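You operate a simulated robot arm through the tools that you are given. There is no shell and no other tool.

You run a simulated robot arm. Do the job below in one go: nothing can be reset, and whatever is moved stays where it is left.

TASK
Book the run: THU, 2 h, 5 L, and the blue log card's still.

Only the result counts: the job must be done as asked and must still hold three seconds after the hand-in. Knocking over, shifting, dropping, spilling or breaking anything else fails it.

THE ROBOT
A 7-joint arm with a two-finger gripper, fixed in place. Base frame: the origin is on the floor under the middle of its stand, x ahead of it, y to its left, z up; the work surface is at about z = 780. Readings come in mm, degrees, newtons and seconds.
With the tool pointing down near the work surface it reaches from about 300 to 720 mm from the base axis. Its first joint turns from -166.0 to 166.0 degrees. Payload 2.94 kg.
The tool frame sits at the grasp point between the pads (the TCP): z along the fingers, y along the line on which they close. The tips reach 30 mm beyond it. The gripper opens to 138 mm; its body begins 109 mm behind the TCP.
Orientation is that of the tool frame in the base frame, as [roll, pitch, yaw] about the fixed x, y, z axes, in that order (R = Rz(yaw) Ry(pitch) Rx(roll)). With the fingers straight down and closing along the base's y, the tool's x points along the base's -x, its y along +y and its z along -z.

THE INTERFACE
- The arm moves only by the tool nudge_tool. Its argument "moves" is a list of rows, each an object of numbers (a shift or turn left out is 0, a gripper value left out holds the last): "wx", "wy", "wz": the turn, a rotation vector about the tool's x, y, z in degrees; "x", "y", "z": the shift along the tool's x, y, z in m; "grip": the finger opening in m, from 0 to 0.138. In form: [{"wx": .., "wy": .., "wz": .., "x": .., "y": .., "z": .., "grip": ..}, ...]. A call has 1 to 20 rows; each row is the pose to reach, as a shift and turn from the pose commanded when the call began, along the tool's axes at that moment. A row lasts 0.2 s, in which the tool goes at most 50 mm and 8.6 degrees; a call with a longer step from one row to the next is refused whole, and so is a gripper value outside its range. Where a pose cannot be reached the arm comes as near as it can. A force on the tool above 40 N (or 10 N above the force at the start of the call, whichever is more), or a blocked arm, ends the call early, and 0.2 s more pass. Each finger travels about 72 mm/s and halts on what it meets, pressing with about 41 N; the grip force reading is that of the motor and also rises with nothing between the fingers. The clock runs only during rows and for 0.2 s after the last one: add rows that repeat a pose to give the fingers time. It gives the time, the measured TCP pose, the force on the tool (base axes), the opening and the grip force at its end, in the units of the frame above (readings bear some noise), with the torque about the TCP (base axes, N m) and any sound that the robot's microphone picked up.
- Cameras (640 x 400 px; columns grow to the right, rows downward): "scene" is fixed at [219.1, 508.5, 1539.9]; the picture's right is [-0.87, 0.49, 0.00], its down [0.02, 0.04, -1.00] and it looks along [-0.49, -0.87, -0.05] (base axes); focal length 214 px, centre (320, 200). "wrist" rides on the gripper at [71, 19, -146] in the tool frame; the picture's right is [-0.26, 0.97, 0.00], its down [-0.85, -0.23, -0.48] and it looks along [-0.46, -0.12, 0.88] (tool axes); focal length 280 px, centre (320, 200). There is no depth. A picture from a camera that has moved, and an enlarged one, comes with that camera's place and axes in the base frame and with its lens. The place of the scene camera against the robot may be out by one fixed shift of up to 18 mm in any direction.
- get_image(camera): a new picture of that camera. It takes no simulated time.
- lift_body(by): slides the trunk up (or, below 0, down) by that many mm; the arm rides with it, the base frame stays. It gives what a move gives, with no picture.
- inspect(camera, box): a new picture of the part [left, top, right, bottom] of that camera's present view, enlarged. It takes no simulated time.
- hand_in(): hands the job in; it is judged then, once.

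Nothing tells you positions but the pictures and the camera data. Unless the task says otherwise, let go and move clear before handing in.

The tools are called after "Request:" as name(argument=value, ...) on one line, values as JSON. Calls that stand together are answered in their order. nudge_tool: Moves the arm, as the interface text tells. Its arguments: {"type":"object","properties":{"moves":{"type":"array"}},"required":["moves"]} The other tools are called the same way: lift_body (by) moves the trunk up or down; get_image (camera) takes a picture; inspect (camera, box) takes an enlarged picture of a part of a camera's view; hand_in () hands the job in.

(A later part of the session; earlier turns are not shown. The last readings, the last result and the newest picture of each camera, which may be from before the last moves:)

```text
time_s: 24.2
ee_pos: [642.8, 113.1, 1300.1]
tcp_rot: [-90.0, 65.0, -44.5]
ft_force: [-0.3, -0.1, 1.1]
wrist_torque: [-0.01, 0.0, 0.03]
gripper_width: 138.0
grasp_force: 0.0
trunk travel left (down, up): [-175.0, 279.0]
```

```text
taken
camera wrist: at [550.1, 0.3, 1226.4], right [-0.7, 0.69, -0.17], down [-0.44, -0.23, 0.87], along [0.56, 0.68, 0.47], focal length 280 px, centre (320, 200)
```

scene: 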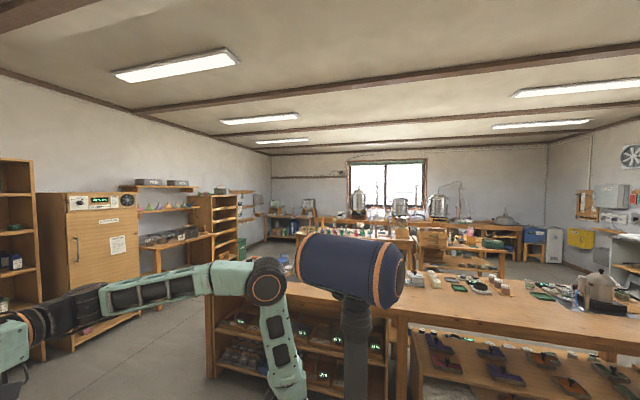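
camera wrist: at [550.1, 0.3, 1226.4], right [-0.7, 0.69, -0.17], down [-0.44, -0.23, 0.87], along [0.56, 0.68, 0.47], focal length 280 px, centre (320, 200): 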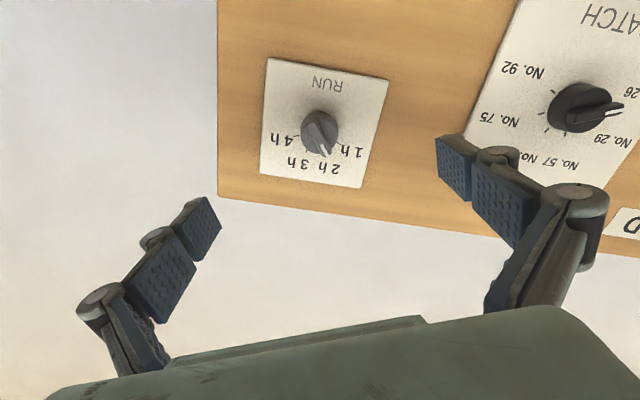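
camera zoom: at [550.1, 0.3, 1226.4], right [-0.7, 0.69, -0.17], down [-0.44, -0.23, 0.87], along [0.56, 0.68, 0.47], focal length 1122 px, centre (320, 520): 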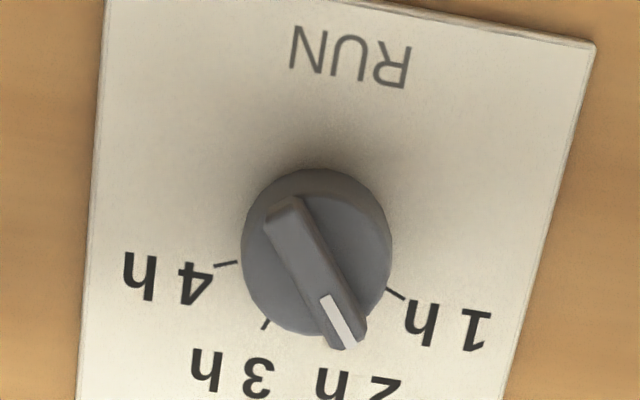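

To check the pointer angle without parallax I'll rotate back upright and place the camera straight in front of the knob.

Request:
nudge_tool(moves=[{"wz": 6.25, "x": -0.014, "y": -0.012}, {"wz": 12.5, "x": -0.028, "y": -0.024}, {"wz": 18.75, "x": -0.042, "y": -0.036}, {"wz": 25, "x": -0.0563, "y": -0.0472}, {"wz": 25, "x": -0.0563, "y": -0.0472}])

Request:
inspect(camera="wrist", box=[260, 0, 380, 90])

Request:
get_image(camera="wrist")

```text
time_s: 25.4
ee_pos: [658.5, 100.8, 1368.7]
tcp_rot: [42.6, 90.0, 87.9]
ft_force: [-0.6, 0.1, -0.6]
wrist_torque: [0.01, 0.01, 0.01]
gripper_width: 138.2
grasp_force: 0.1
trunk travel left (down, up): [-175.0, 279.0]
```

```text
4.44 times, centred on (320, 45) of wrist
camera zoom: at [540.6, 11.0, 1298.1], right [-0.69, 0.68, 0.26], down [-0.17, -0.5, 0.85], along [0.71, 0.54, 0.46], focal length 1246 px, centre (320, 889)
```

zoom: 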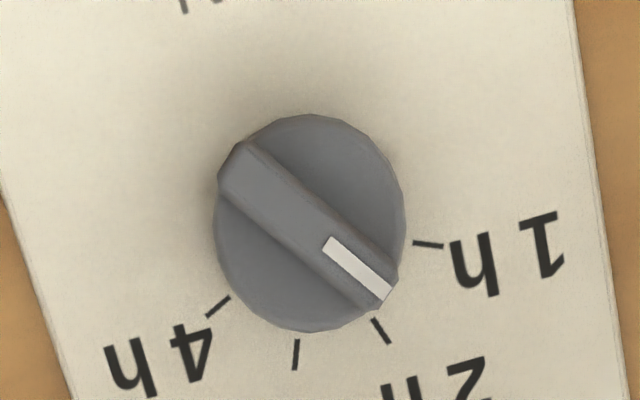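

```text
taken
camera wrist: at [540.6, 11.0, 1298.1], right [-0.69, 0.68, 0.26], down [-0.17, -0.5, 0.85], along [0.71, 0.54, 0.46], focal length 280 px, centre (320, 200)
```

wrist: 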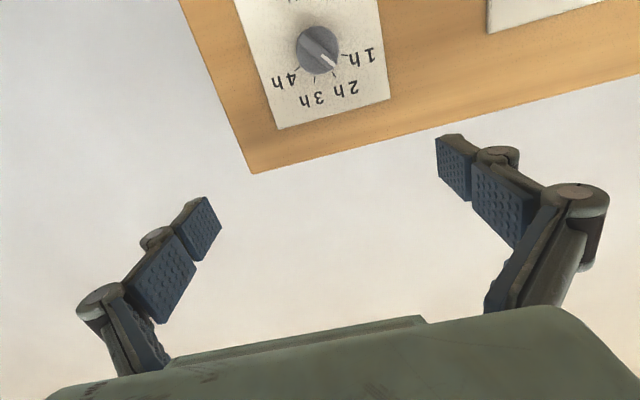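

From straight on, ticks are 45° apart (±22.5°, ±67.5°) and the pointer overshot 2h by about 15.6°. I'll re-align with the ridge (−38°) in front of the knob to correct it.

Request:
nudge_tool(moves=[{"wz": -7.6, "x": 0.014, "y": 0.0035}, {"wz": -15.2, "x": 0.028, "y": 0.007}, {"wz": -22.8, "x": 0.042, "y": 0.0105}, {"wz": -30.4, "x": 0.056, "y": 0.014}, {"wz": -38, "x": 0.069, "y": 0.0167}, {"wz": -38, "x": 0.069, "y": 0.0167, "z": 0.03}, {"wz": -38, "x": 0.069, "y": 0.0167, "z": 0.06}, {"wz": -38, "x": 0.069, "y": 0.0167, "z": 0.06}])

Request:
get_image(camera="wrist")

Request:
inspect(camera="wrist", box=[250, 90, 390, 200])

```text
time_s: 27.2
ee_pos: [687.5, 160.1, 1300.0]
tcp_rot: [-90.0, 51.9, -44.6]
ft_force: [-0.3, 0.2, -0.4]
wrist_torque: [0.05, 0.01, 0.04]
gripper_width: 137.9
grasp_force: 0.1
trunk travel left (down, up): [-175.0, 279.0]
```

```text
taken
camera wrist: at [605.4, 35.8, 1232.1], right [-0.66, 0.65, -0.39], down [-0.58, -0.1, 0.81], along [0.49, 0.76, 0.44], focal length 280 px, centre (320, 200)
```

wrist: 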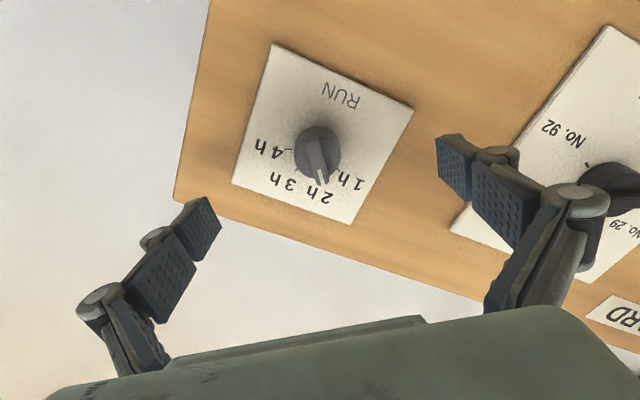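

```text
3.64 times, centred on (320, 145) of wrist
camera zoom: at [605.4, 35.8, 1232.1], right [-0.66, 0.65, -0.39], down [-0.58, -0.1, 0.81], along [0.49, 0.76, 0.44], focal length 1020 px, centre (320, 400)
```

zoom: 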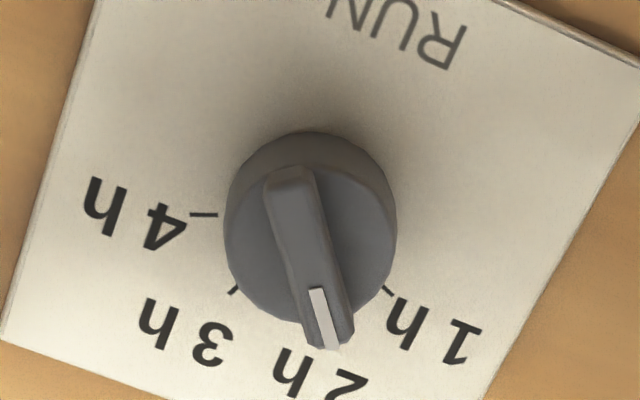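

Pads are parallel to the ridge and centred. Advancing 28 mm and gripping.

Request:
nudge_tool(moves=[{"x": 0.001, "z": 0.01}, {"x": 0.002, "z": 0.02}, {"x": 0.002, "z": 0.028}, {"x": 0.002, "z": 0.028}, {"x": 0.002, "z": 0.028, "grip": 0.1}, {"x": 0.002, "z": 0.028, "grip": 0.08}, {"x": 0.002, "z": 0.028, "grip": 0.06}, {"x": 0.002, "z": 0.028, "grip": 0.045}, {"x": 0.002, "z": 0.028, "grip": 0.03}, {"x": 0.002, "z": 0.028, "grip": 0.02}, {"x": 0.002, "z": 0.028, "grip": 0.01}, {"x": 0.002, "z": 0.028, "grip": 0.0}, {"x": 0.002, "z": 0.028, "grip": 0.0}])

Request:
inspect(camera="wrist", box=[240, 100, 400, 230])

```text
time_s: 30.0
ee_pos: [707.7, 177.4, 1300.0]
tcp_rot: [-89.8, 52.0, -44.5]
ft_force: [4.9, 0.1, 5.0]
wrist_torque: [0.0, -0.02, -0.22]
gripper_width: 34.7
grasp_force: 45.1
trunk travel left (down, up): [-175.0, 279.0]
```

```text
3.08 times, centred on (320, 165) of wrist
camera zoom: at [626.4, 53.4, 1231.3], right [-0.66, 0.65, -0.39], down [-0.58, -0.1, 0.81], along [0.49, 0.76, 0.44], focal length 863 px, centre (320, 308)
```

zoom: 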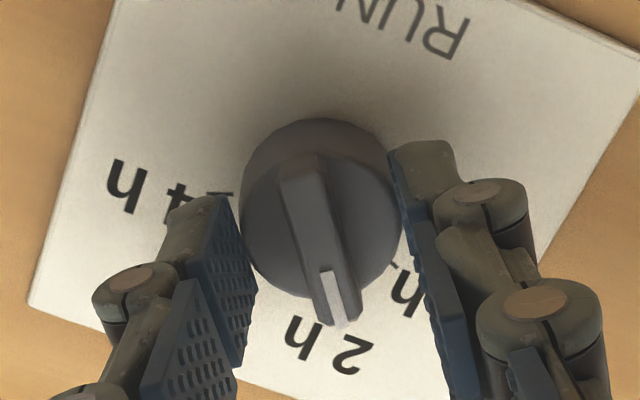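

Gripped with low side load. Rotating clockwise 15.6°.

Request:
nudge_tool(moves=[{"wz": 4}, {"wz": 8}, {"wz": 12}, {"wz": 15.6}, {"wz": 15.6}, {"wz": 15.6}])

Request:
nudge_tool(moves=[{"grip": 0.04}, {"grip": 0.06}, {"grip": 0.08}, {"grip": 0.1}, {"grip": 0.12}, {"grip": 0.138}, {"grip": 0.138}])

Request:
nudge_tool(moves=[{"z": -0.03}, {"z": -0.06}, {"z": -0.09}, {"z": -0.09, "wz": 7.5, "x": -0.014, "y": -0.012}, {"z": -0.09, "wz": 15, "x": -0.028, "y": -0.024}, {"z": -0.09, "wz": 22.4, "x": -0.0584, "y": -0.0446}, {"z": -0.09, "wz": 22.4, "x": -0.0584, "y": -0.0446}])

Request:
inspect(camera="wrist", box=[260, 0, 380, 90])

```text
time_s: 31.4
ee_pos: [709.8, 177.5, 1299.9]
tcp_rot: [-89.8, 67.6, -44.3]
ft_force: [12.4, 7.5, 11.3]
wrist_torque: [0.46, -0.44, 0.1]
gripper_width: 34.5
grasp_force: 44.8
trunk travel left (down, up): [-175.0, 279.0]
```

```text
time_s: 33.0
ee_pos: [709.7, 175.8, 1298.1]
tcp_rot: [-89.9, 67.6, -44.5]
ft_force: [0.4, 0.2, -1.0]
wrist_torque: [0.02, 0.0, 0.01]
gripper_width: 137.9
grasp_force: 0.1
trunk travel left (down, up): [-175.0, 279.0]
```

```text
time_s: 34.6
ee_pos: [659.3, 98.5, 1371.4]
tcp_rot: [30.6, 90.0, 76.1]
ft_force: [-0.9, -0.4, 0.6]
wrist_torque: [0.01, 0.03, -0.02]
gripper_width: 137.9
grasp_force: 0.1
trunk travel left (down, up): [-175.0, 279.0]
```

```text
4.44 times, centred on (320, 45) of wrist
camera zoom: at [542.6, 7.5, 1301.1], right [-0.69, 0.68, 0.26], down [-0.17, -0.5, 0.85], along [0.71, 0.54, 0.46], focal length 1246 px, centre (320, 889)
```

zoom: 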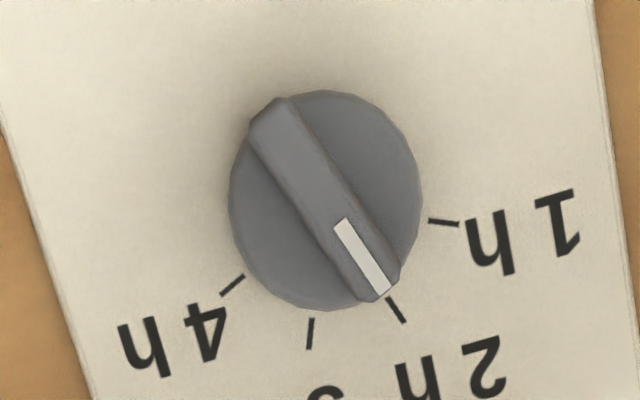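

RUN now points at 2h within ~1–2°. Next are the sliders lower on the board: I'll lower the trunk fully, then pose the tool pitched 60° in front of LITRES/DAY for a straight-on view.

Request:
lift_body(by=-175)

Request:
nudge_tool(moves=[{"wy": 4.3, "x": 0.034, "y": 0.014, "z": -0.005}, {"wy": 8.6, "x": 0.068, "y": 0.028, "z": -0.01}, {"wy": 12.9, "x": 0.101, "y": 0.042, "z": -0.015}, {"wy": 17.2, "x": 0.135, "y": 0.056, "z": -0.02}, {"wy": 21.5, "x": 0.168, "y": 0.07, "z": -0.025}, {"wy": 25.8, "x": 0.202, "y": 0.085, "z": -0.03}, {"wy": 30, "x": 0.236, "y": 0.099, "z": -0.034}, {"wy": 30, "x": 0.236, "y": 0.099, "z": -0.034}])

Request:
get_image(camera="wrist")

```text
time_s: 36.5
ee_pos: [660.1, 97.3, 1197.7]
tcp_rot: [-54.8, 89.8, -9.3]
ft_force: [-0.1, 0.1, -0.9]
wrist_torque: [-0.01, -0.02, -0.02]
gripper_width: 137.8
grasp_force: 0.0
trunk travel left (down, up): [0.0, 454.0]
```

```text
time_s: 38.3
ee_pos: [562.2, 140.6, 960.2]
tcp_rot: [-179.9, 60.0, -134.6]
ft_force: [-0.6, 0.5, -0.2]
wrist_torque: [0.0, 0.01, -0.01]
gripper_width: 138.1
grasp_force: 0.0
trunk travel left (down, up): [0.0, 454.0]
```

```text
taken
camera wrist: at [434.9, 39.6, 971.8], right [-0.6, 0.77, 0.23], down [0.17, -0.15, 0.97], along [0.78, 0.62, -0.04], focal length 280 px, centre (320, 200)
```

wrist: 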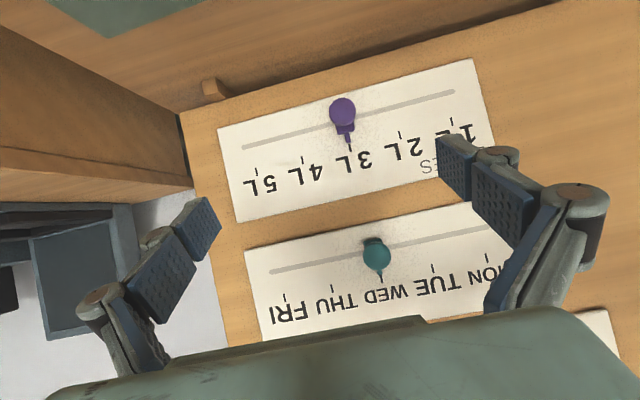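

Straight-on view of LITRES and DAY. Zooming for precise measurement.

Request:
inspect(camera="wrist", box=[210, 50, 490, 225])

Request:
inspect(camera="wrist", box=[240, 190, 520, 350])

Request:
inspect(camera="wrist", box=[300, 80, 400, 160])

Request:
inspect(camera="wrist", box=[330, 220, 430, 300])

```text
2.29 times, centred on (350, 138) of wrist
camera zoom: at [434.9, 39.6, 971.8], right [-0.6, 0.77, 0.23], down [0.17, -0.15, 0.97], along [0.78, 0.62, -0.04], focal length 641 px, centre (251, 343)
```

zoom: 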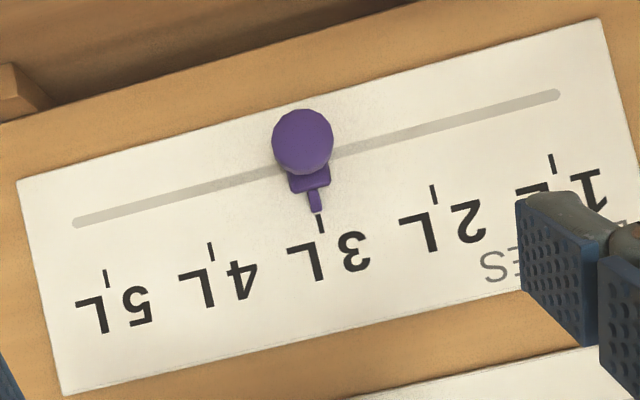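

```text
2.29 times, centred on (380, 270) of wrist
camera zoom: at [434.9, 39.6, 971.8], right [-0.6, 0.77, 0.23], down [0.17, -0.15, 0.97], along [0.78, 0.62, -0.04], focal length 641 px, centre (183, 40)
```

zoom: 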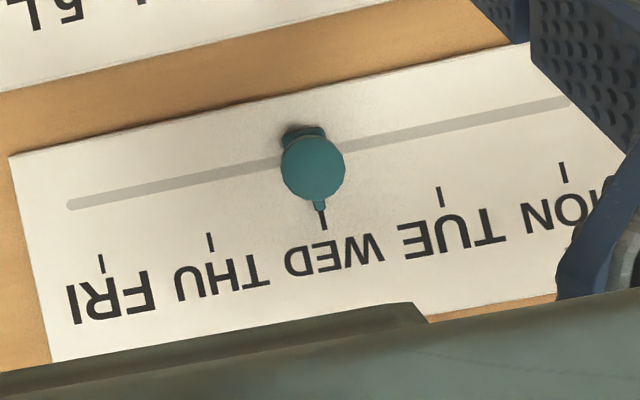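

```text
5.00 times, centred on (350, 120) of wrist
camera zoom: at [434.9, 39.6, 971.8], right [-0.6, 0.77, 0.23], down [0.17, -0.15, 0.97], along [0.78, 0.62, -0.04], focal length 1402 px, centre (170, 600)
```

zoom: 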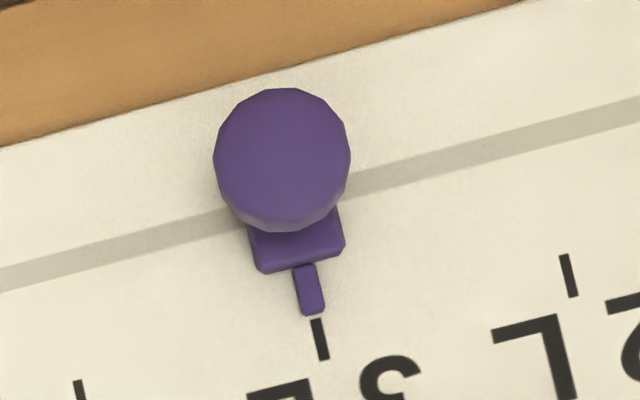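

```text
5.00 times, centred on (380, 260) of wrist
camera zoom: at [434.9, 39.6, 971.8], right [-0.6, 0.77, 0.23], down [0.17, -0.15, 0.97], along [0.78, 0.62, -0.04], focal length 1402 px, centre (20, -100)
```

zoom: 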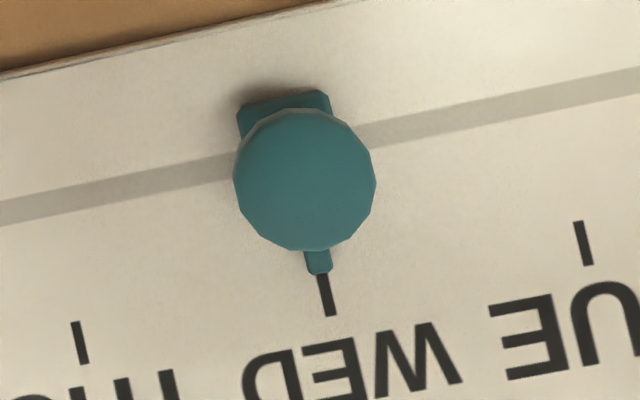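

LITRES pin: slot height z≈874, target 5L is ~116 mm to the right; DAY pin needs ~59 mm right. Before moving, I'll check the cabinet at the board's right side for clearance.

Request:
inspect(camera="wrist", box=[0, 0, 260, 260])

Request:
get_image(camera="scene")

```text
1.54 times, centred on (130, 130) of wrist
camera zoom: at [434.9, 39.6, 971.8], right [-0.6, 0.77, 0.23], down [0.17, -0.15, 0.97], along [0.78, 0.62, -0.04], focal length 431 px, centre (612, 308)
```

zoom: 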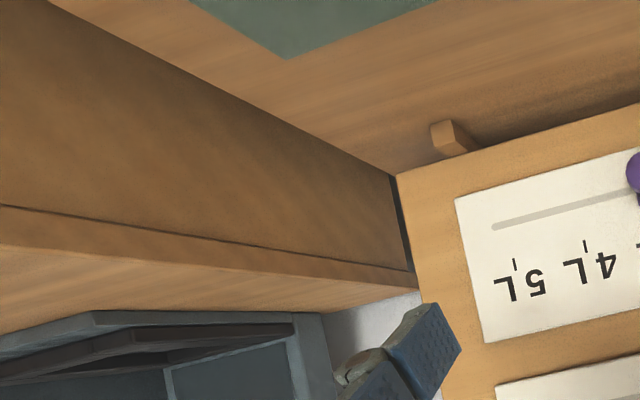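

```text
taken
```

scene: 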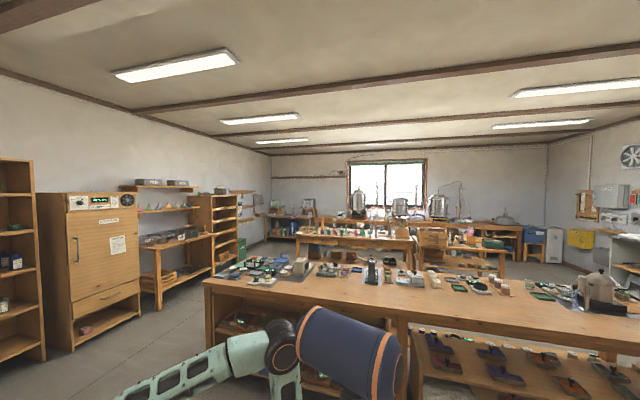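

The cabinet's side is ~35 mm beyond the board's right edge, so there is room if I keep the gripper modestly open. First the DAY pin: I'll move in front of it with the fingers at 80 mm.

Request:
nudge_tool(moves=[{"x": -0.033, "y": 0.0092, "z": 0.006, "grip": 0.12}, {"x": -0.066, "y": 0.0184, "z": 0.012, "grip": 0.1}, {"x": -0.0986, "y": 0.0276, "z": 0.0181, "grip": 0.08}, {"x": -0.0986, "y": 0.0276, "z": 0.0181, "grip": 0.08}])

Request:
get_image(camera="wrist")

Request:
inspect(camera="wrist", box=[240, 110, 400, 230])

```text
time_s: 39.3
ee_pos: [590.7, 209.0, 1036.9]
tcp_rot: [-179.9, 60.0, -134.4]
ft_force: [0.7, 0.7, 0.1]
wrist_torque: [0.02, -0.01, 0.01]
gripper_width: 80.1
grasp_force: 0.0
trunk travel left (down, up): [0.0, 454.0]
```

```text
taken
camera wrist: at [463.0, 107.3, 1048.9], right [-0.6, 0.77, 0.23], down [0.17, -0.15, 0.97], along [0.78, 0.62, -0.04], focal length 280 px, centre (320, 200)
```

wrist: 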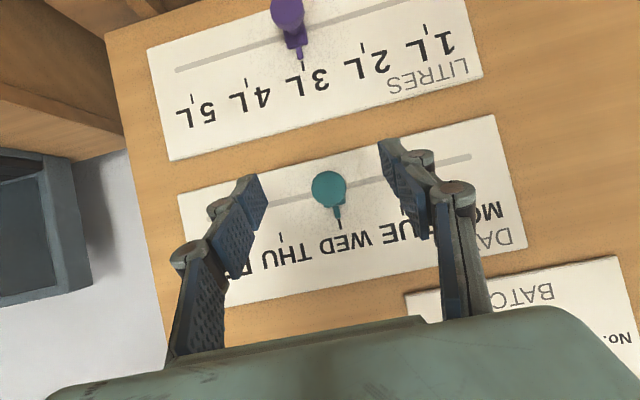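

```text
3.33 times, centred on (320, 170) of wrist
camera zoom: at [463.0, 107.3, 1048.9], right [-0.6, 0.77, 0.23], down [0.17, -0.15, 0.97], along [0.78, 0.62, -0.04], focal length 935 px, centre (320, 300)
```

zoom: 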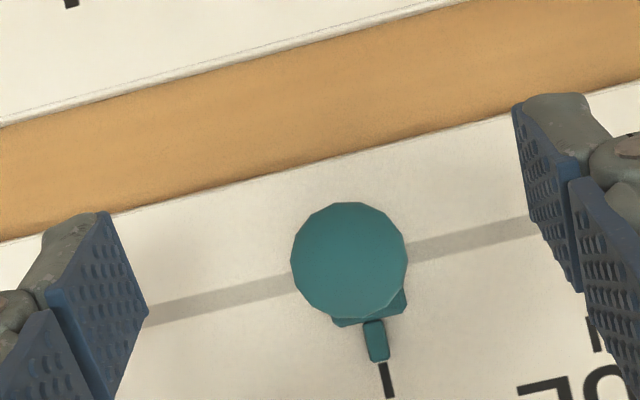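

The pin is centred between the fingers. Advancing 62 mm toward the board so the pads straddle the pin head.

Request:
nudge_tool(moves=[{"x": -0.008, "z": 0.0132}, {"x": -0.016, "z": 0.0265}, {"x": -0.024, "z": 0.0397}, {"x": -0.0324, "z": 0.0529}, {"x": -0.0324, "z": 0.0529}])

Request:
get_image(camera="wrist")

Request:
inspect(camera="wrist", box=[220, 110, 420, 240])

```text
time_s: 40.5
ee_pos: [636.2, 254.0, 1039.5]
tcp_rot: [-179.9, 60.0, -134.5]
ft_force: [0.3, -0.2, -1.0]
wrist_torque: [0.04, 0.02, 0.0]
gripper_width: 80.1
grasp_force: 0.0
trunk travel left (down, up): [0.0, 454.0]
```

```text
taken
camera wrist: at [507.8, 151.7, 1050.0], right [-0.6, 0.77, 0.23], down [0.17, -0.15, 0.97], along [0.78, 0.62, -0.04], focal length 280 px, centre (320, 200)
```

wrist: 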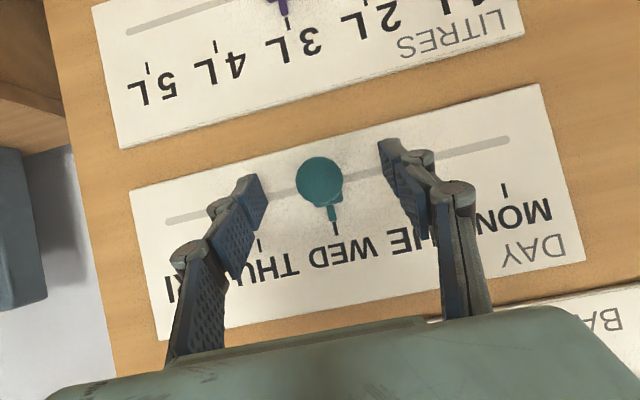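

```text
3.08 times, centred on (320, 175) of wrist
camera zoom: at [507.8, 151.7, 1050.0], right [-0.6, 0.77, 0.23], down [0.17, -0.15, 0.97], along [0.78, 0.62, -0.04], focal length 863 px, centre (320, 277)
```

zoom: 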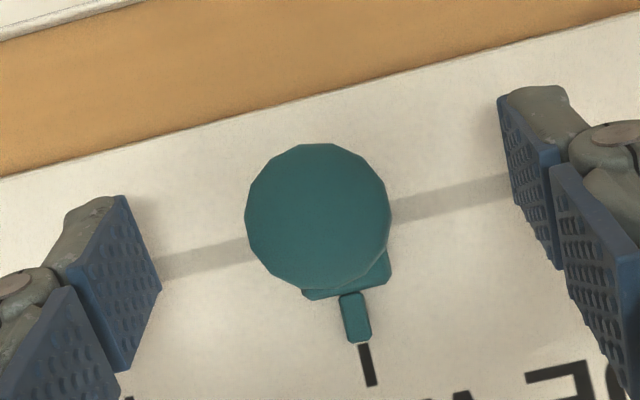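

Head is nicely between the pads. Closing on it.

Request:
nudge_tool(moves=[{"grip": 0.06}, {"grip": 0.045}, {"grip": 0.03}, {"grip": 0.02}, {"grip": 0.015}, {"grip": 0.015}])

Request:
inspect(camera="wrist", box=[220, 110, 420, 240])

```text
time_s: 41.9
ee_pos: [635.4, 253.9, 1038.8]
tcp_rot: [-179.9, 60.0, -134.5]
ft_force: [1.0, -0.3, -0.5]
wrist_torque: [0.01, -0.01, -0.07]
gripper_width: 28.3
grasp_force: 44.9
trunk travel left (down, up): [0.0, 454.0]
```

```text
3.08 times, centred on (320, 175) of wrist
camera zoom: at [507.6, 151.6, 1050.1], right [-0.6, 0.77, 0.23], down [0.17, -0.15, 0.97], along [0.78, 0.62, -0.04], focal length 863 px, centre (320, 277)
```

zoom: 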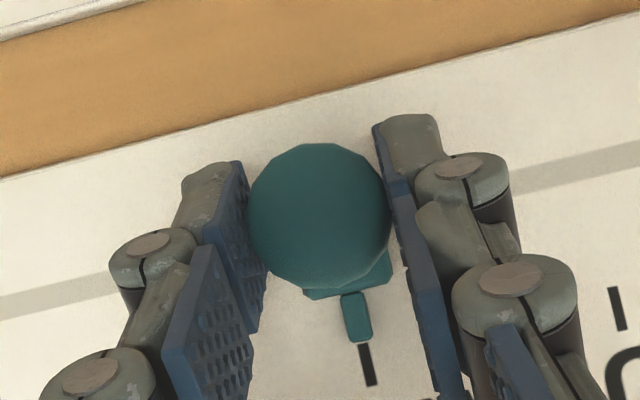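

Gripped cleanly with almost no side force. Sliding the pin 59 mm to the reader's right (tool −y) to THU.

Request:
nudge_tool(moves=[{"y": -0.01}, {"y": -0.02}, {"y": -0.03}, {"y": -0.04}, {"y": -0.05}, {"y": -0.059}, {"y": -0.059}])

Request:
get_image(camera="wrist")

Request:
inspect(camera="wrist", box=[220, 110, 420, 240])

```text
time_s: 43.5
ee_pos: [677.5, 211.1, 1037.4]
tcp_rot: [-179.8, 60.1, -134.5]
ft_force: [9.5, 9.0, 5.8]
wrist_torque: [0.31, -0.26, -0.09]
gripper_width: 28.2
grasp_force: 45.1
trunk travel left (down, up): [0.0, 454.0]
```

```text
taken
camera wrist: at [550.2, 108.9, 1049.9], right [-0.6, 0.77, 0.23], down [0.17, -0.15, 0.97], along [0.78, 0.62, -0.04], focal length 280 px, centre (320, 200)
```

wrist: 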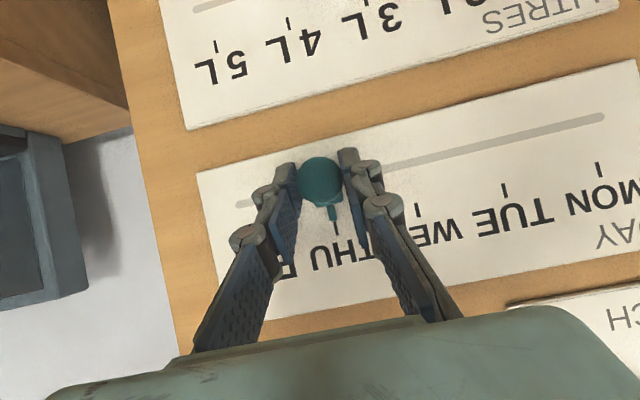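

```text
3.08 times, centred on (320, 175) of wrist
camera zoom: at [550.2, 108.9, 1049.9], right [-0.6, 0.77, 0.23], down [0.17, -0.15, 0.97], along [0.78, 0.62, -0.04], focal length 863 px, centre (320, 277)
```

zoom: 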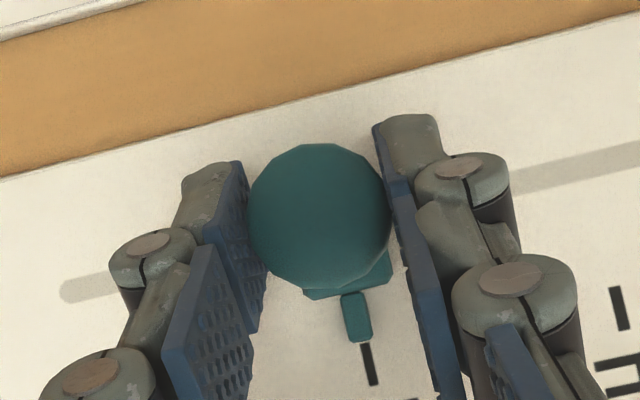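

The pointer sits exactly on the THU tick. Releasing and backing straight off.

Request:
nudge_tool(moves=[{"grip": 0.035}, {"grip": 0.045}, {"grip": 0.06}, {"grip": 0.07}, {"grip": 0.07}])

Request:
nudge_tool(moves=[{"x": 0.012, "z": -0.021}, {"x": 0.024, "z": -0.042}, {"x": 0.036, "z": -0.063}, {"x": 0.036, "z": -0.063}])

Request:
get_image(camera="wrist")

Request:
inspect(camera="wrist", box=[230, 120, 410, 260])

```text
time_s: 44.7
ee_pos: [678.6, 210.1, 1039.0]
tcp_rot: [-179.9, 59.9, -134.5]
ft_force: [0.3, -0.6, 0.4]
wrist_torque: [0.03, -0.01, -0.01]
gripper_width: 69.9
grasp_force: 0.0
trunk travel left (down, up): [0.0, 454.0]
```

```text
time_s: 45.7
ee_pos: [625.6, 159.2, 1037.4]
tcp_rot: [-179.9, 60.0, -134.5]
ft_force: [0.6, 0.4, 0.7]
wrist_torque: [0.02, 0.04, -0.01]
gripper_width: 69.7
grasp_force: 0.1
trunk travel left (down, up): [0.0, 454.0]
```

```text
taken
camera wrist: at [497.0, 57.8, 1047.7], right [-0.6, 0.77, 0.23], down [0.17, -0.15, 0.97], along [0.78, 0.62, -0.04], focal length 280 px, centre (320, 200)
```

wrist: 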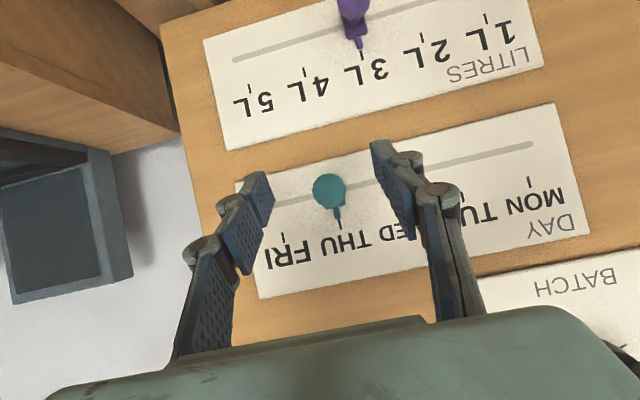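

```text
2.86 times, centred on (320, 190) of wrist
camera zoom: at [497.0, 57.8, 1047.7], right [-0.6, 0.77, 0.23], down [0.17, -0.15, 0.97], along [0.78, 0.62, -0.04], focal length 801 px, centre (320, 229)
```

zoom: 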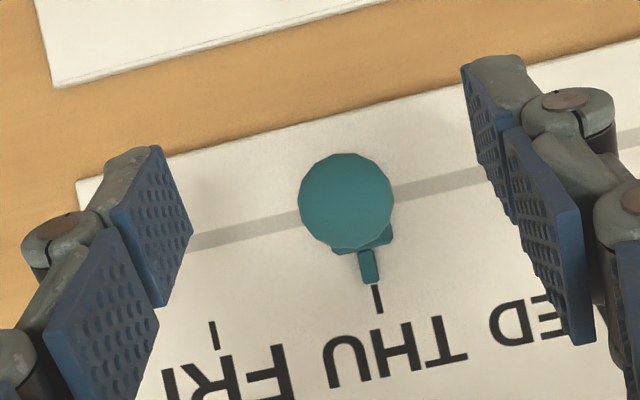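

DAY is on THU. Now moving down in front of the LITRES pin.

Request:
nudge_tool(moves=[{"x": 0.0222, "y": 0.0099, "z": 0.0134}, {"x": 0.0444, "y": 0.0198, "z": 0.0268}, {"x": 0.0666, "y": 0.0298, "z": 0.0402}, {"x": 0.0888, "y": 0.0397, "z": 0.0536}, {"x": 0.111, "y": 0.0496, "z": 0.067}, {"x": 0.1332, "y": 0.0595, "z": 0.0804}, {"x": 0.1332, "y": 0.0595, "z": 0.0804}])

Request:
get_image(camera="wrist")

Request:
inspect(camera="wrist", box=[230, 110, 410, 240])

```text
time_s: 47.3
ee_pos: [584.7, 204.3, 880.8]
tcp_rot: [-179.9, 60.0, -134.4]
ft_force: [0.1, -0.7, 0.4]
wrist_torque: [-0.03, -0.01, 0.0]
gripper_width: 70.0
grasp_force: 0.0
trunk travel left (down, up): [0.0, 454.0]
```

```text
taken
camera wrist: at [456.7, 101.5, 891.6], right [-0.6, 0.77, 0.23], down [0.17, -0.15, 0.97], along [0.78, 0.62, -0.04], focal length 280 px, centre (320, 200)
```

wrist: 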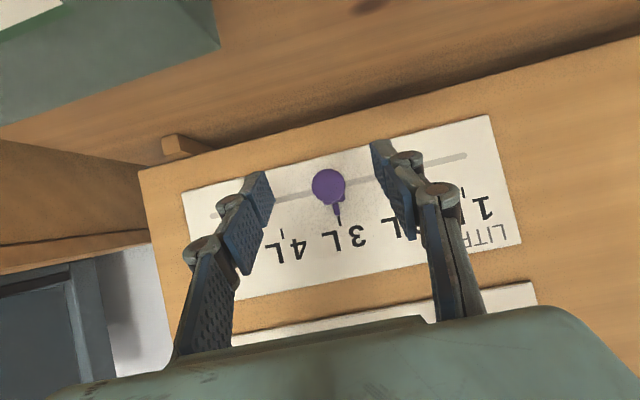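

```text
3.08 times, centred on (320, 175) of wrist
camera zoom: at [456.7, 101.5, 891.6], right [-0.6, 0.77, 0.23], down [0.17, -0.15, 0.97], along [0.78, 0.62, -0.04], focal length 863 px, centre (320, 277)
```

zoom: 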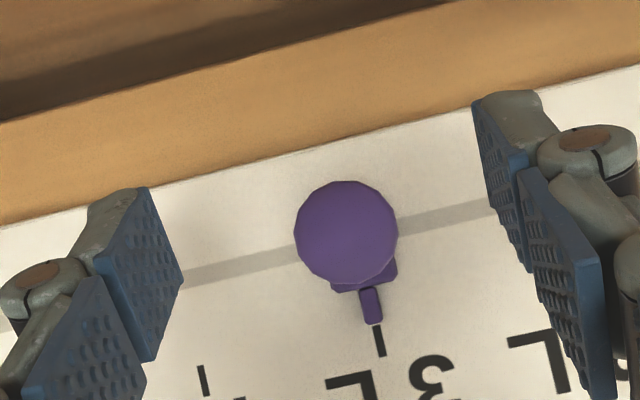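

Pin centred. Advancing 70 mm and closing on the head.

Request:
nudge_tool(moves=[{"x": -0.0067, "z": 0.0123}, {"x": -0.0133, "z": 0.0246}, {"x": -0.02, "z": 0.037}, {"x": -0.0266, "z": 0.0493}, {"x": -0.0333, "y": -0.0005, "z": 0.0616}, {"x": -0.0333, "y": -0.0005, "z": 0.0616}])

Request:
inspect(camera="wrist", box=[220, 110, 420, 240])

```text
time_s: 48.7
ee_pos: [635.3, 253.0, 880.6]
tcp_rot: [-179.9, 59.9, -134.5]
ft_force: [-0.4, 0.1, -0.8]
wrist_torque: [0.0, 0.04, -0.01]
gripper_width: 70.0
grasp_force: 0.0
trunk travel left (down, up): [0.0, 454.0]
```

```text
3.08 times, centred on (320, 175) of wrist
camera zoom: at [506.6, 150.8, 892.7], right [-0.6, 0.77, 0.23], down [0.17, -0.15, 0.97], along [0.78, 0.62, -0.04], focal length 863 px, centre (320, 277)
```

zoom: 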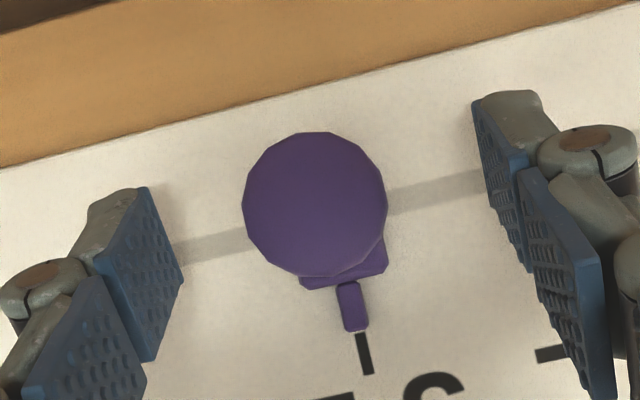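

Request:
nudge_tool(moves=[{"grip": 0.055}, {"grip": 0.045}, {"grip": 0.03}, {"grip": 0.02}, {"grip": 0.015}, {"grip": 0.015}])

Request:
inspect(camera="wrist", box=[220, 110, 420, 240])

```text
time_s: 50.1
ee_pos: [633.1, 253.2, 880.9]
tcp_rot: [-179.8, 60.0, -134.5]
ft_force: [0.4, -0.2, -1.2]
wrist_torque: [0.02, 0.03, -0.11]
gripper_width: 28.5
grasp_force: 44.8
trunk travel left (down, up): [0.0, 454.0]
```

```text
3.08 times, centred on (320, 175) of wrist
camera zoom: at [506.4, 150.7, 892.7], right [-0.6, 0.77, 0.23], down [0.17, -0.15, 0.97], along [0.78, 0.62, -0.04], focal length 863 px, centre (320, 277)
```

zoom: 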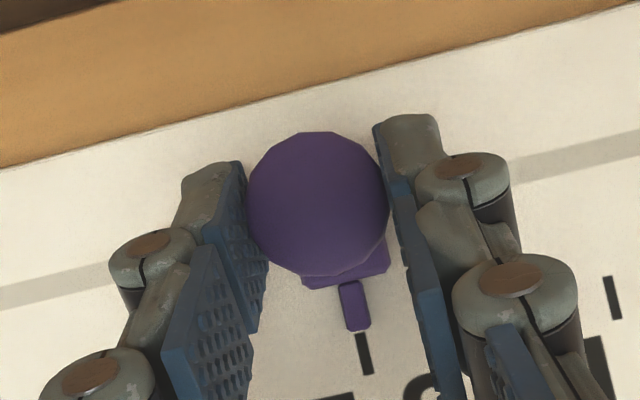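

Gripped. Sliding 117 mm right to 5 L, in small steps.

Request:
nudge_tool(moves=[{"y": -0.01}, {"y": -0.02}, {"y": -0.03}, {"y": -0.04}, {"y": -0.05}, {"y": -0.06}, {"y": -0.07}, {"y": -0.08}, {"y": -0.09}, {"y": -0.1}, {"y": -0.109}, {"y": -0.117}, {"y": -0.117}])

Request:
get_image(camera="wrist")

Request:
inspect(camera="wrist", box=[220, 110, 420, 240])

```text
time_s: 52.9
ee_pos: [718.5, 168.7, 881.5]
tcp_rot: [179.8, 60.0, -134.7]
ft_force: [-2.8, -5.7, -3.5]
wrist_torque: [0.0, -0.01, -0.14]
gripper_width: 28.3
grasp_force: 44.7
trunk travel left (down, up): [0.0, 454.0]
```

```text
taken
camera wrist: at [590.3, 67.0, 892.9], right [-0.59, 0.77, 0.23], down [0.17, -0.15, 0.97], along [0.79, 0.62, -0.04], focal length 280 px, centre (320, 200)
```

wrist: 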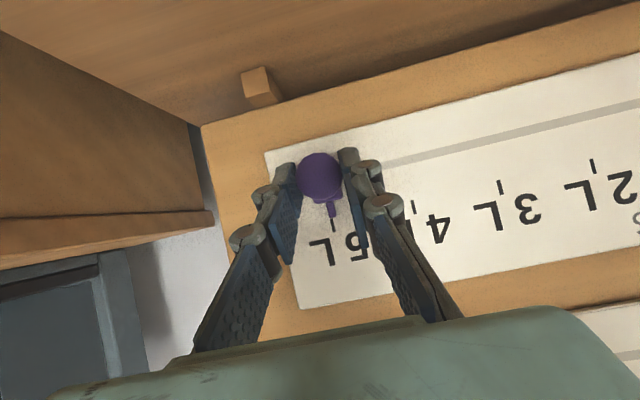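

```text
3.08 times, centred on (320, 175) of wrist
camera zoom: at [590.3, 67.0, 892.9], right [-0.59, 0.77, 0.23], down [0.17, -0.15, 0.97], along [0.79, 0.62, -0.04], focal length 863 px, centre (320, 277)
```

zoom: 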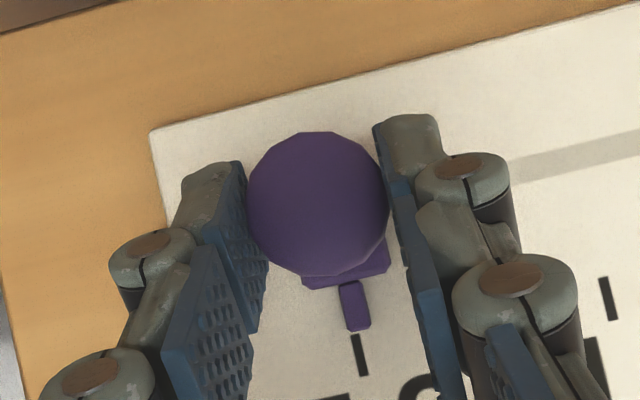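

Pointer is about 1.2 mm short of the 5 L tick; nudging that far, then releasing.

Request:
nudge_tool(moves=[{"y": -0.0012}, {"y": -0.0012}])

Request:
inspect(camera="wrist", box=[280, 170, 360, 240])

```text
time_s: 53.5
ee_pos: [718.0, 168.7, 881.5]
tcp_rot: [-179.8, 60.1, -134.5]
ft_force: [-6.8, -7.1, -5.5]
wrist_torque: [-0.27, 0.32, -0.07]
gripper_width: 28.3
grasp_force: 44.9
trunk travel left (down, up): [0.0, 454.0]
```

```text
5.71 times, centred on (320, 205) of wrist
camera zoom: at [590.8, 66.6, 892.9], right [-0.6, 0.77, 0.23], down [0.17, -0.15, 0.97], along [0.78, 0.62, -0.04], focal length 1602 px, centre (320, 171)
```

zoom: 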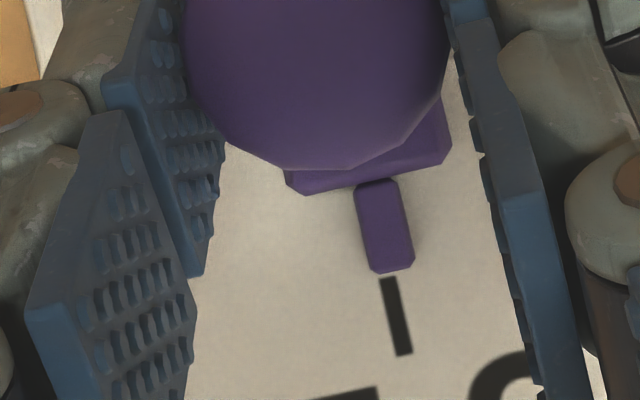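

Request:
nudge_tool(moves=[{"y": -0.0012}, {"y": -0.0012}, {"y": -0.0012}])

Request:
inspect(camera="wrist", box=[280, 170, 360, 240])

```text
time_s: 54.3
ee_pos: [719.0, 167.0, 882.2]
tcp_rot: [-180.0, 59.9, -134.5]
ft_force: [-15.3, -14.5, -10.0]
wrist_torque: [-0.49, 0.38, -0.07]
gripper_width: 28.7
grasp_force: 44.9
trunk travel left (down, up): [0.0, 454.0]
```

```text
5.71 times, centred on (320, 205) of wrist
camera zoom: at [591.8, 65.7, 893.0], right [-0.59, 0.77, 0.23], down [0.17, -0.15, 0.97], along [0.79, 0.62, -0.04], focal length 1602 px, centre (320, 171)
```

zoom: 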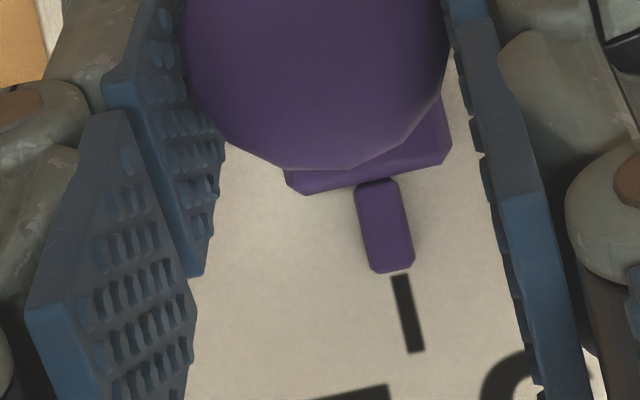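

The pointer now lines up with the 5 L tick. Releasing and backing off.

Request:
nudge_tool(moves=[{"grip": 0.035}, {"grip": 0.045}, {"grip": 0.055}, {"grip": 0.065}, {"grip": 0.065}])

Request:
nudge_tool(moves=[{"x": 0.012, "z": -0.021}, {"x": 0.024, "z": -0.042}, {"x": 0.036, "z": -0.063}, {"x": 0.048, "z": -0.084}, {"x": 0.048, "z": -0.084}])

Request:
get_image(camera="wrist")

Request:
inspect(camera="wrist", box=[260, 120, 400, 240])

```text
time_s: 55.5
ee_pos: [720.3, 169.8, 882.5]
tcp_rot: [-179.9, 60.0, -134.5]
ft_force: [-0.1, -0.6, -0.2]
wrist_torque: [0.0, 0.02, -0.02]
gripper_width: 65.4
grasp_force: 0.1
trunk travel left (down, up): [0.0, 454.0]
```

```text
time_s: 56.7
ee_pos: [653.4, 98.9, 882.3]
tcp_rot: [-179.9, 60.0, -134.5]
ft_force: [0.4, 0.3, 0.6]
wrist_torque: [0.01, 0.0, 0.01]
gripper_width: 65.1
grasp_force: 0.0
trunk travel left (down, up): [0.0, 454.0]
```

```text
taken
camera wrist: at [525.2, -1.9, 894.1], right [-0.6, 0.77, 0.23], down [0.17, -0.15, 0.97], along [0.78, 0.62, -0.04], focal length 280 px, centre (320, 200)
```

wrist: 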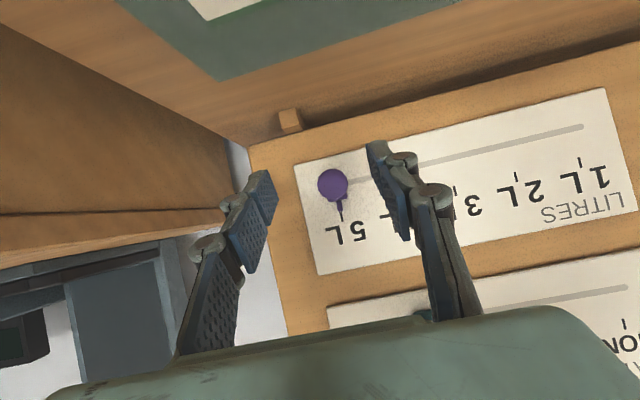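

```text
3.33 times, centred on (330, 180) of wrist
camera zoom: at [525.2, -1.9, 894.1], right [-0.6, 0.77, 0.23], down [0.17, -0.15, 0.97], along [0.78, 0.62, -0.04], focal length 935 px, centre (287, 267)
```

zoom: 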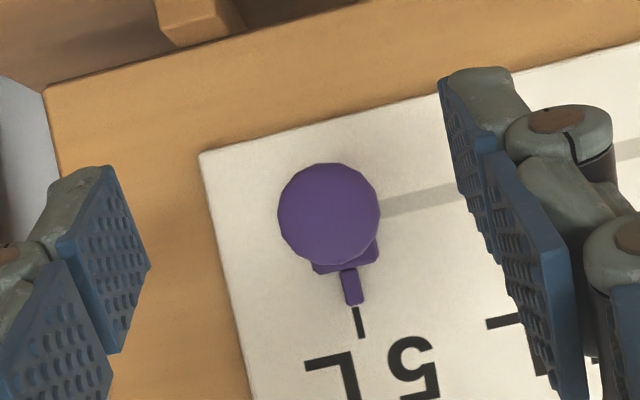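

LITRES is on 5 L. Now raising and traversing left to the front of the STILL pin (estimated l≈+259, z≈1036), staying ~70 mm clear of the board hardware.

Request:
nudge_tool(moves=[{"x": -0.0367, "z": -0.0169}, {"x": -0.0735, "z": -0.0338}, {"x": -0.11, "z": -0.0506}, {"x": -0.1469, "z": -0.0675}, {"x": -0.1469, "y": 0.0467, "z": -0.0675}, {"x": -0.1469, "y": 0.0934, "z": -0.0675}, {"x": -0.1469, "y": 0.14, "z": -0.0675}, {"x": -0.1469, "y": 0.187, "z": -0.0675}, {"x": -0.1469, "y": 0.234, "z": -0.0675}, {"x": -0.1469, "y": 0.28, "z": -0.0675}, {"x": -0.1469, "y": 0.327, "z": -0.0675}, {"x": -0.1469, "y": 0.374, "z": -0.0675}, {"x": -0.1469, "y": 0.42, "z": -0.0675}, {"x": -0.1469, "y": 0.467, "z": -0.0675}, {"x": -0.1469, "y": 0.514, "z": -0.0675}, {"x": -0.1469, "y": 0.56, "z": -0.0675}, {"x": -0.1469, "y": 0.6, "z": -0.0675}, {"x": -0.1469, "y": 0.635, "z": -0.0675}, {"x": -0.1469, "y": 0.655, "z": -0.0675}, {"x": -0.1469, "y": 0.655, "z": -0.0675}])

Request:
get_image(camera="wrist")

Request:
get_image(camera="scene")

```text
time_s: 59.3
ee_pos: [455.8, 352.1, 964.6]
tcp_rot: [170.2, 51.9, -144.5]
ft_force: [-0.3, -0.2, 0.3]
wrist_torque: [0.03, 0.02, -0.03]
gripper_width: 64.9
grasp_force: 0.1
trunk travel left (down, up): [0.0, 454.0]
stopped in row 12: the arm was blocked; the commanded pose is now the measured one
```

```text
taken
camera wrist: at [330.1, 254.6, 1000.5], right [-0.53, 0.79, 0.31], down [0.33, -0.14, 0.93], along [0.78, 0.59, -0.19], focal length 280 px, centre (320, 200)
```

wrist: 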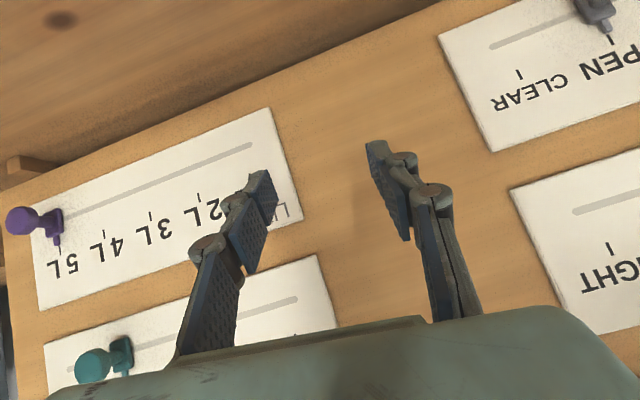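

```text
taken
```

scene: 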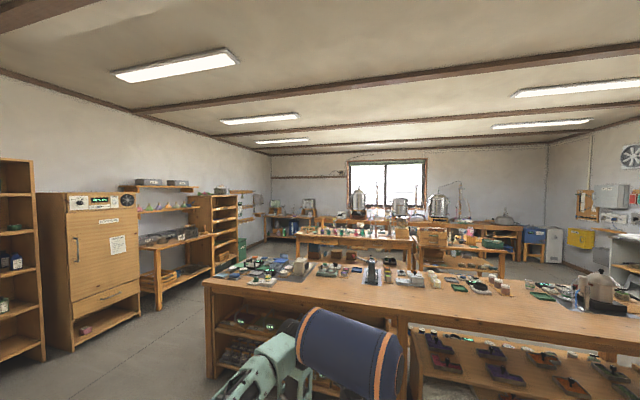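

The arm was blocked mid-traverse (no force on the tool), likely the elbow folding back against the robot's own mast when the wrist is close in. I'll check nothing was disturbed, then move outward/up with a steeper tool pitch to unfold the arm.

Request:
inspect(camera="scene", box=[200, 280, 440, 400])

Request:
nudge_tool(moves=[{"wx": 0.4, "wy": 0.5, "wz": -1.2, "x": -0.013, "y": 0.0015, "z": -0.0027}, {"wx": 0.8, "wy": 1.0, "wz": -2.4, "x": -0.026, "y": 0.003, "z": -0.0054}, {"wx": 1.2, "wy": 1.4, "wz": -3.6, "x": -0.039, "y": 0.0044, "z": -0.008}, {"wx": 1.7, "wy": 1.9, "wz": -4.8, "x": -0.052, "y": 0.0058, "z": -0.0108}, {"wx": 2.1, "wy": 2.4, "wz": -6.0, "x": -0.0648, "y": 0.0073, "z": -0.0135}, {"wx": 2.1, "wy": 2.4, "wz": -6.0, "x": -0.0648, "y": 0.0073, "z": -0.0135}])

Request:
get_image(camera="wrist")

Request:
get_image(camera="scene")

```text
2.67 times, centred on (320, 340) of scene
camera zoom: at [219.1, 508.5, 1539.9], right [-0.87, 0.49, 0.0], down [0.02, 0.04, -1.0], along [-0.49, -0.87, -0.05], focal length 572 px, centre (320, -173)
```

zoom: 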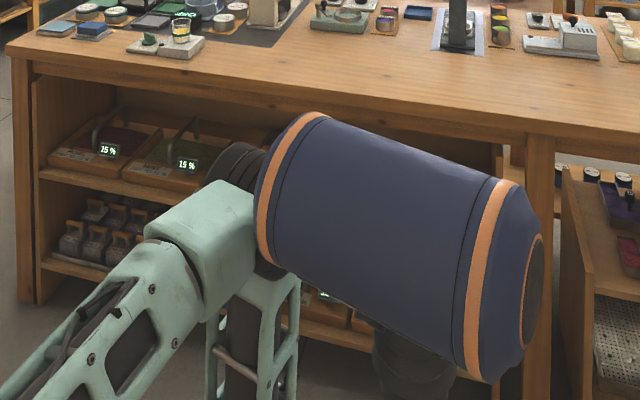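

```text
time_s: 60.7
ee_pos: [474.9, 375.8, 1027.7]
tcp_rot: [-179.8, 50.1, -134.5]
ft_force: [0.6, 0.3, -0.3]
wrist_torque: [-0.02, 0.01, 0.01]
gripper_width: 65.0
grasp_force: 0.0
trunk travel left (down, up): [0.0, 454.0]
```

```text
taken
camera wrist: at [350.6, 276.1, 1066.2], right [-0.57, 0.8, 0.2], down [0.29, -0.03, 0.96], along [0.77, 0.6, -0.21], focal length 280 px, centre (320, 200)
```

wrist: 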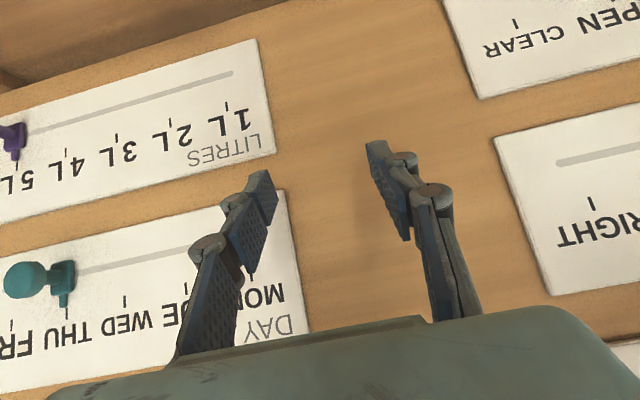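

```text
taken
```

scene: 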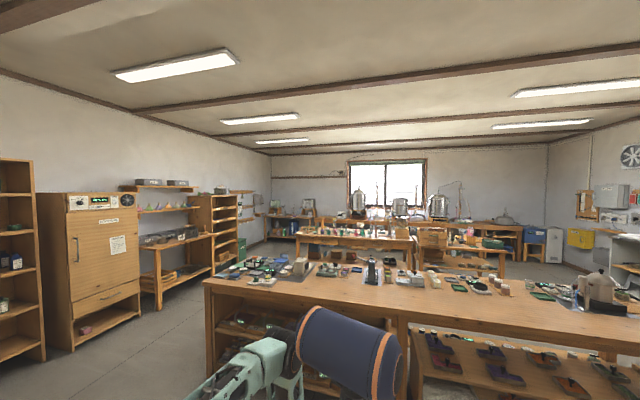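

Free again and pose restored. Continuing left to the STILL pin with the 50° pitch, checking for blockage.

Request:
nudge_tool(moves=[{"x": -0.0008, "y": 0.035, "z": -0.0028}, {"x": -0.0016, "y": 0.07, "z": -0.0055}, {"x": -0.0025, "y": 0.104, "z": -0.0083}, {"x": -0.0033, "y": 0.139, "z": -0.011}, {"x": -0.0041, "y": 0.174, "z": -0.0138}, {"x": -0.0003, "y": 0.206, "z": -0.0192}, {"x": 0.0035, "y": 0.238, "z": -0.0247}, {"x": 0.0073, "y": 0.269, "z": -0.0301}, {"x": 0.0111, "y": 0.301, "z": -0.0356}, {"x": 0.0149, "y": 0.333, "z": -0.041}, {"x": 0.0149, "y": 0.333, "z": -0.041}])

Request:
get_image(camera="wrist")

Request:
get_image(camera="scene")

```text
time_s: 63.3
ee_pos: [246.2, 584.8, 991.9]
tcp_rot: [-178.9, 45.4, -136.4]
ft_force: [-1.4, 0.2, 0.2]
wrist_torque: [0.01, -0.05, -0.07]
gripper_width: 65.1
grasp_force: 0.0
trunk travel left (down, up): [0.0, 454.0]
stopped in row 11: the arm was blocked; the commanded pose is now the measured one
```

```text
taken
camera wrist: at [119.0, 494.7, 1043.8], right [-0.52, 0.83, 0.17], down [0.34, 0.01, 0.94], along [0.78, 0.55, -0.29], focal length 280 px, centre (320, 200)
```

wrist: 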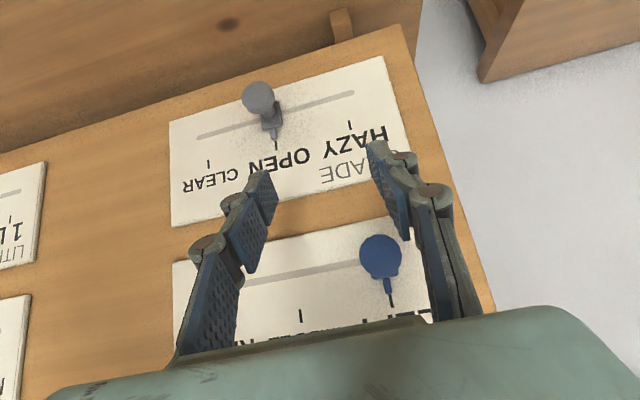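

```text
taken
```

scene: 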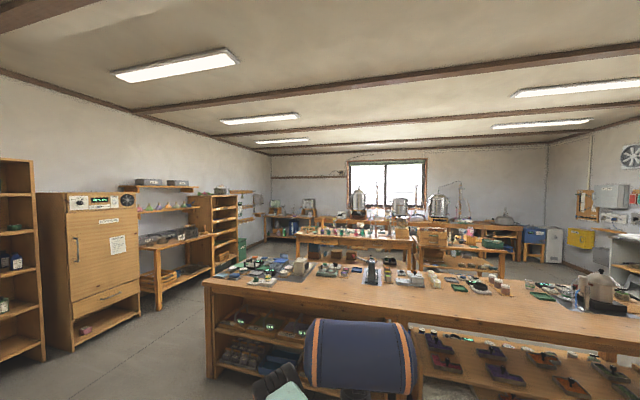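

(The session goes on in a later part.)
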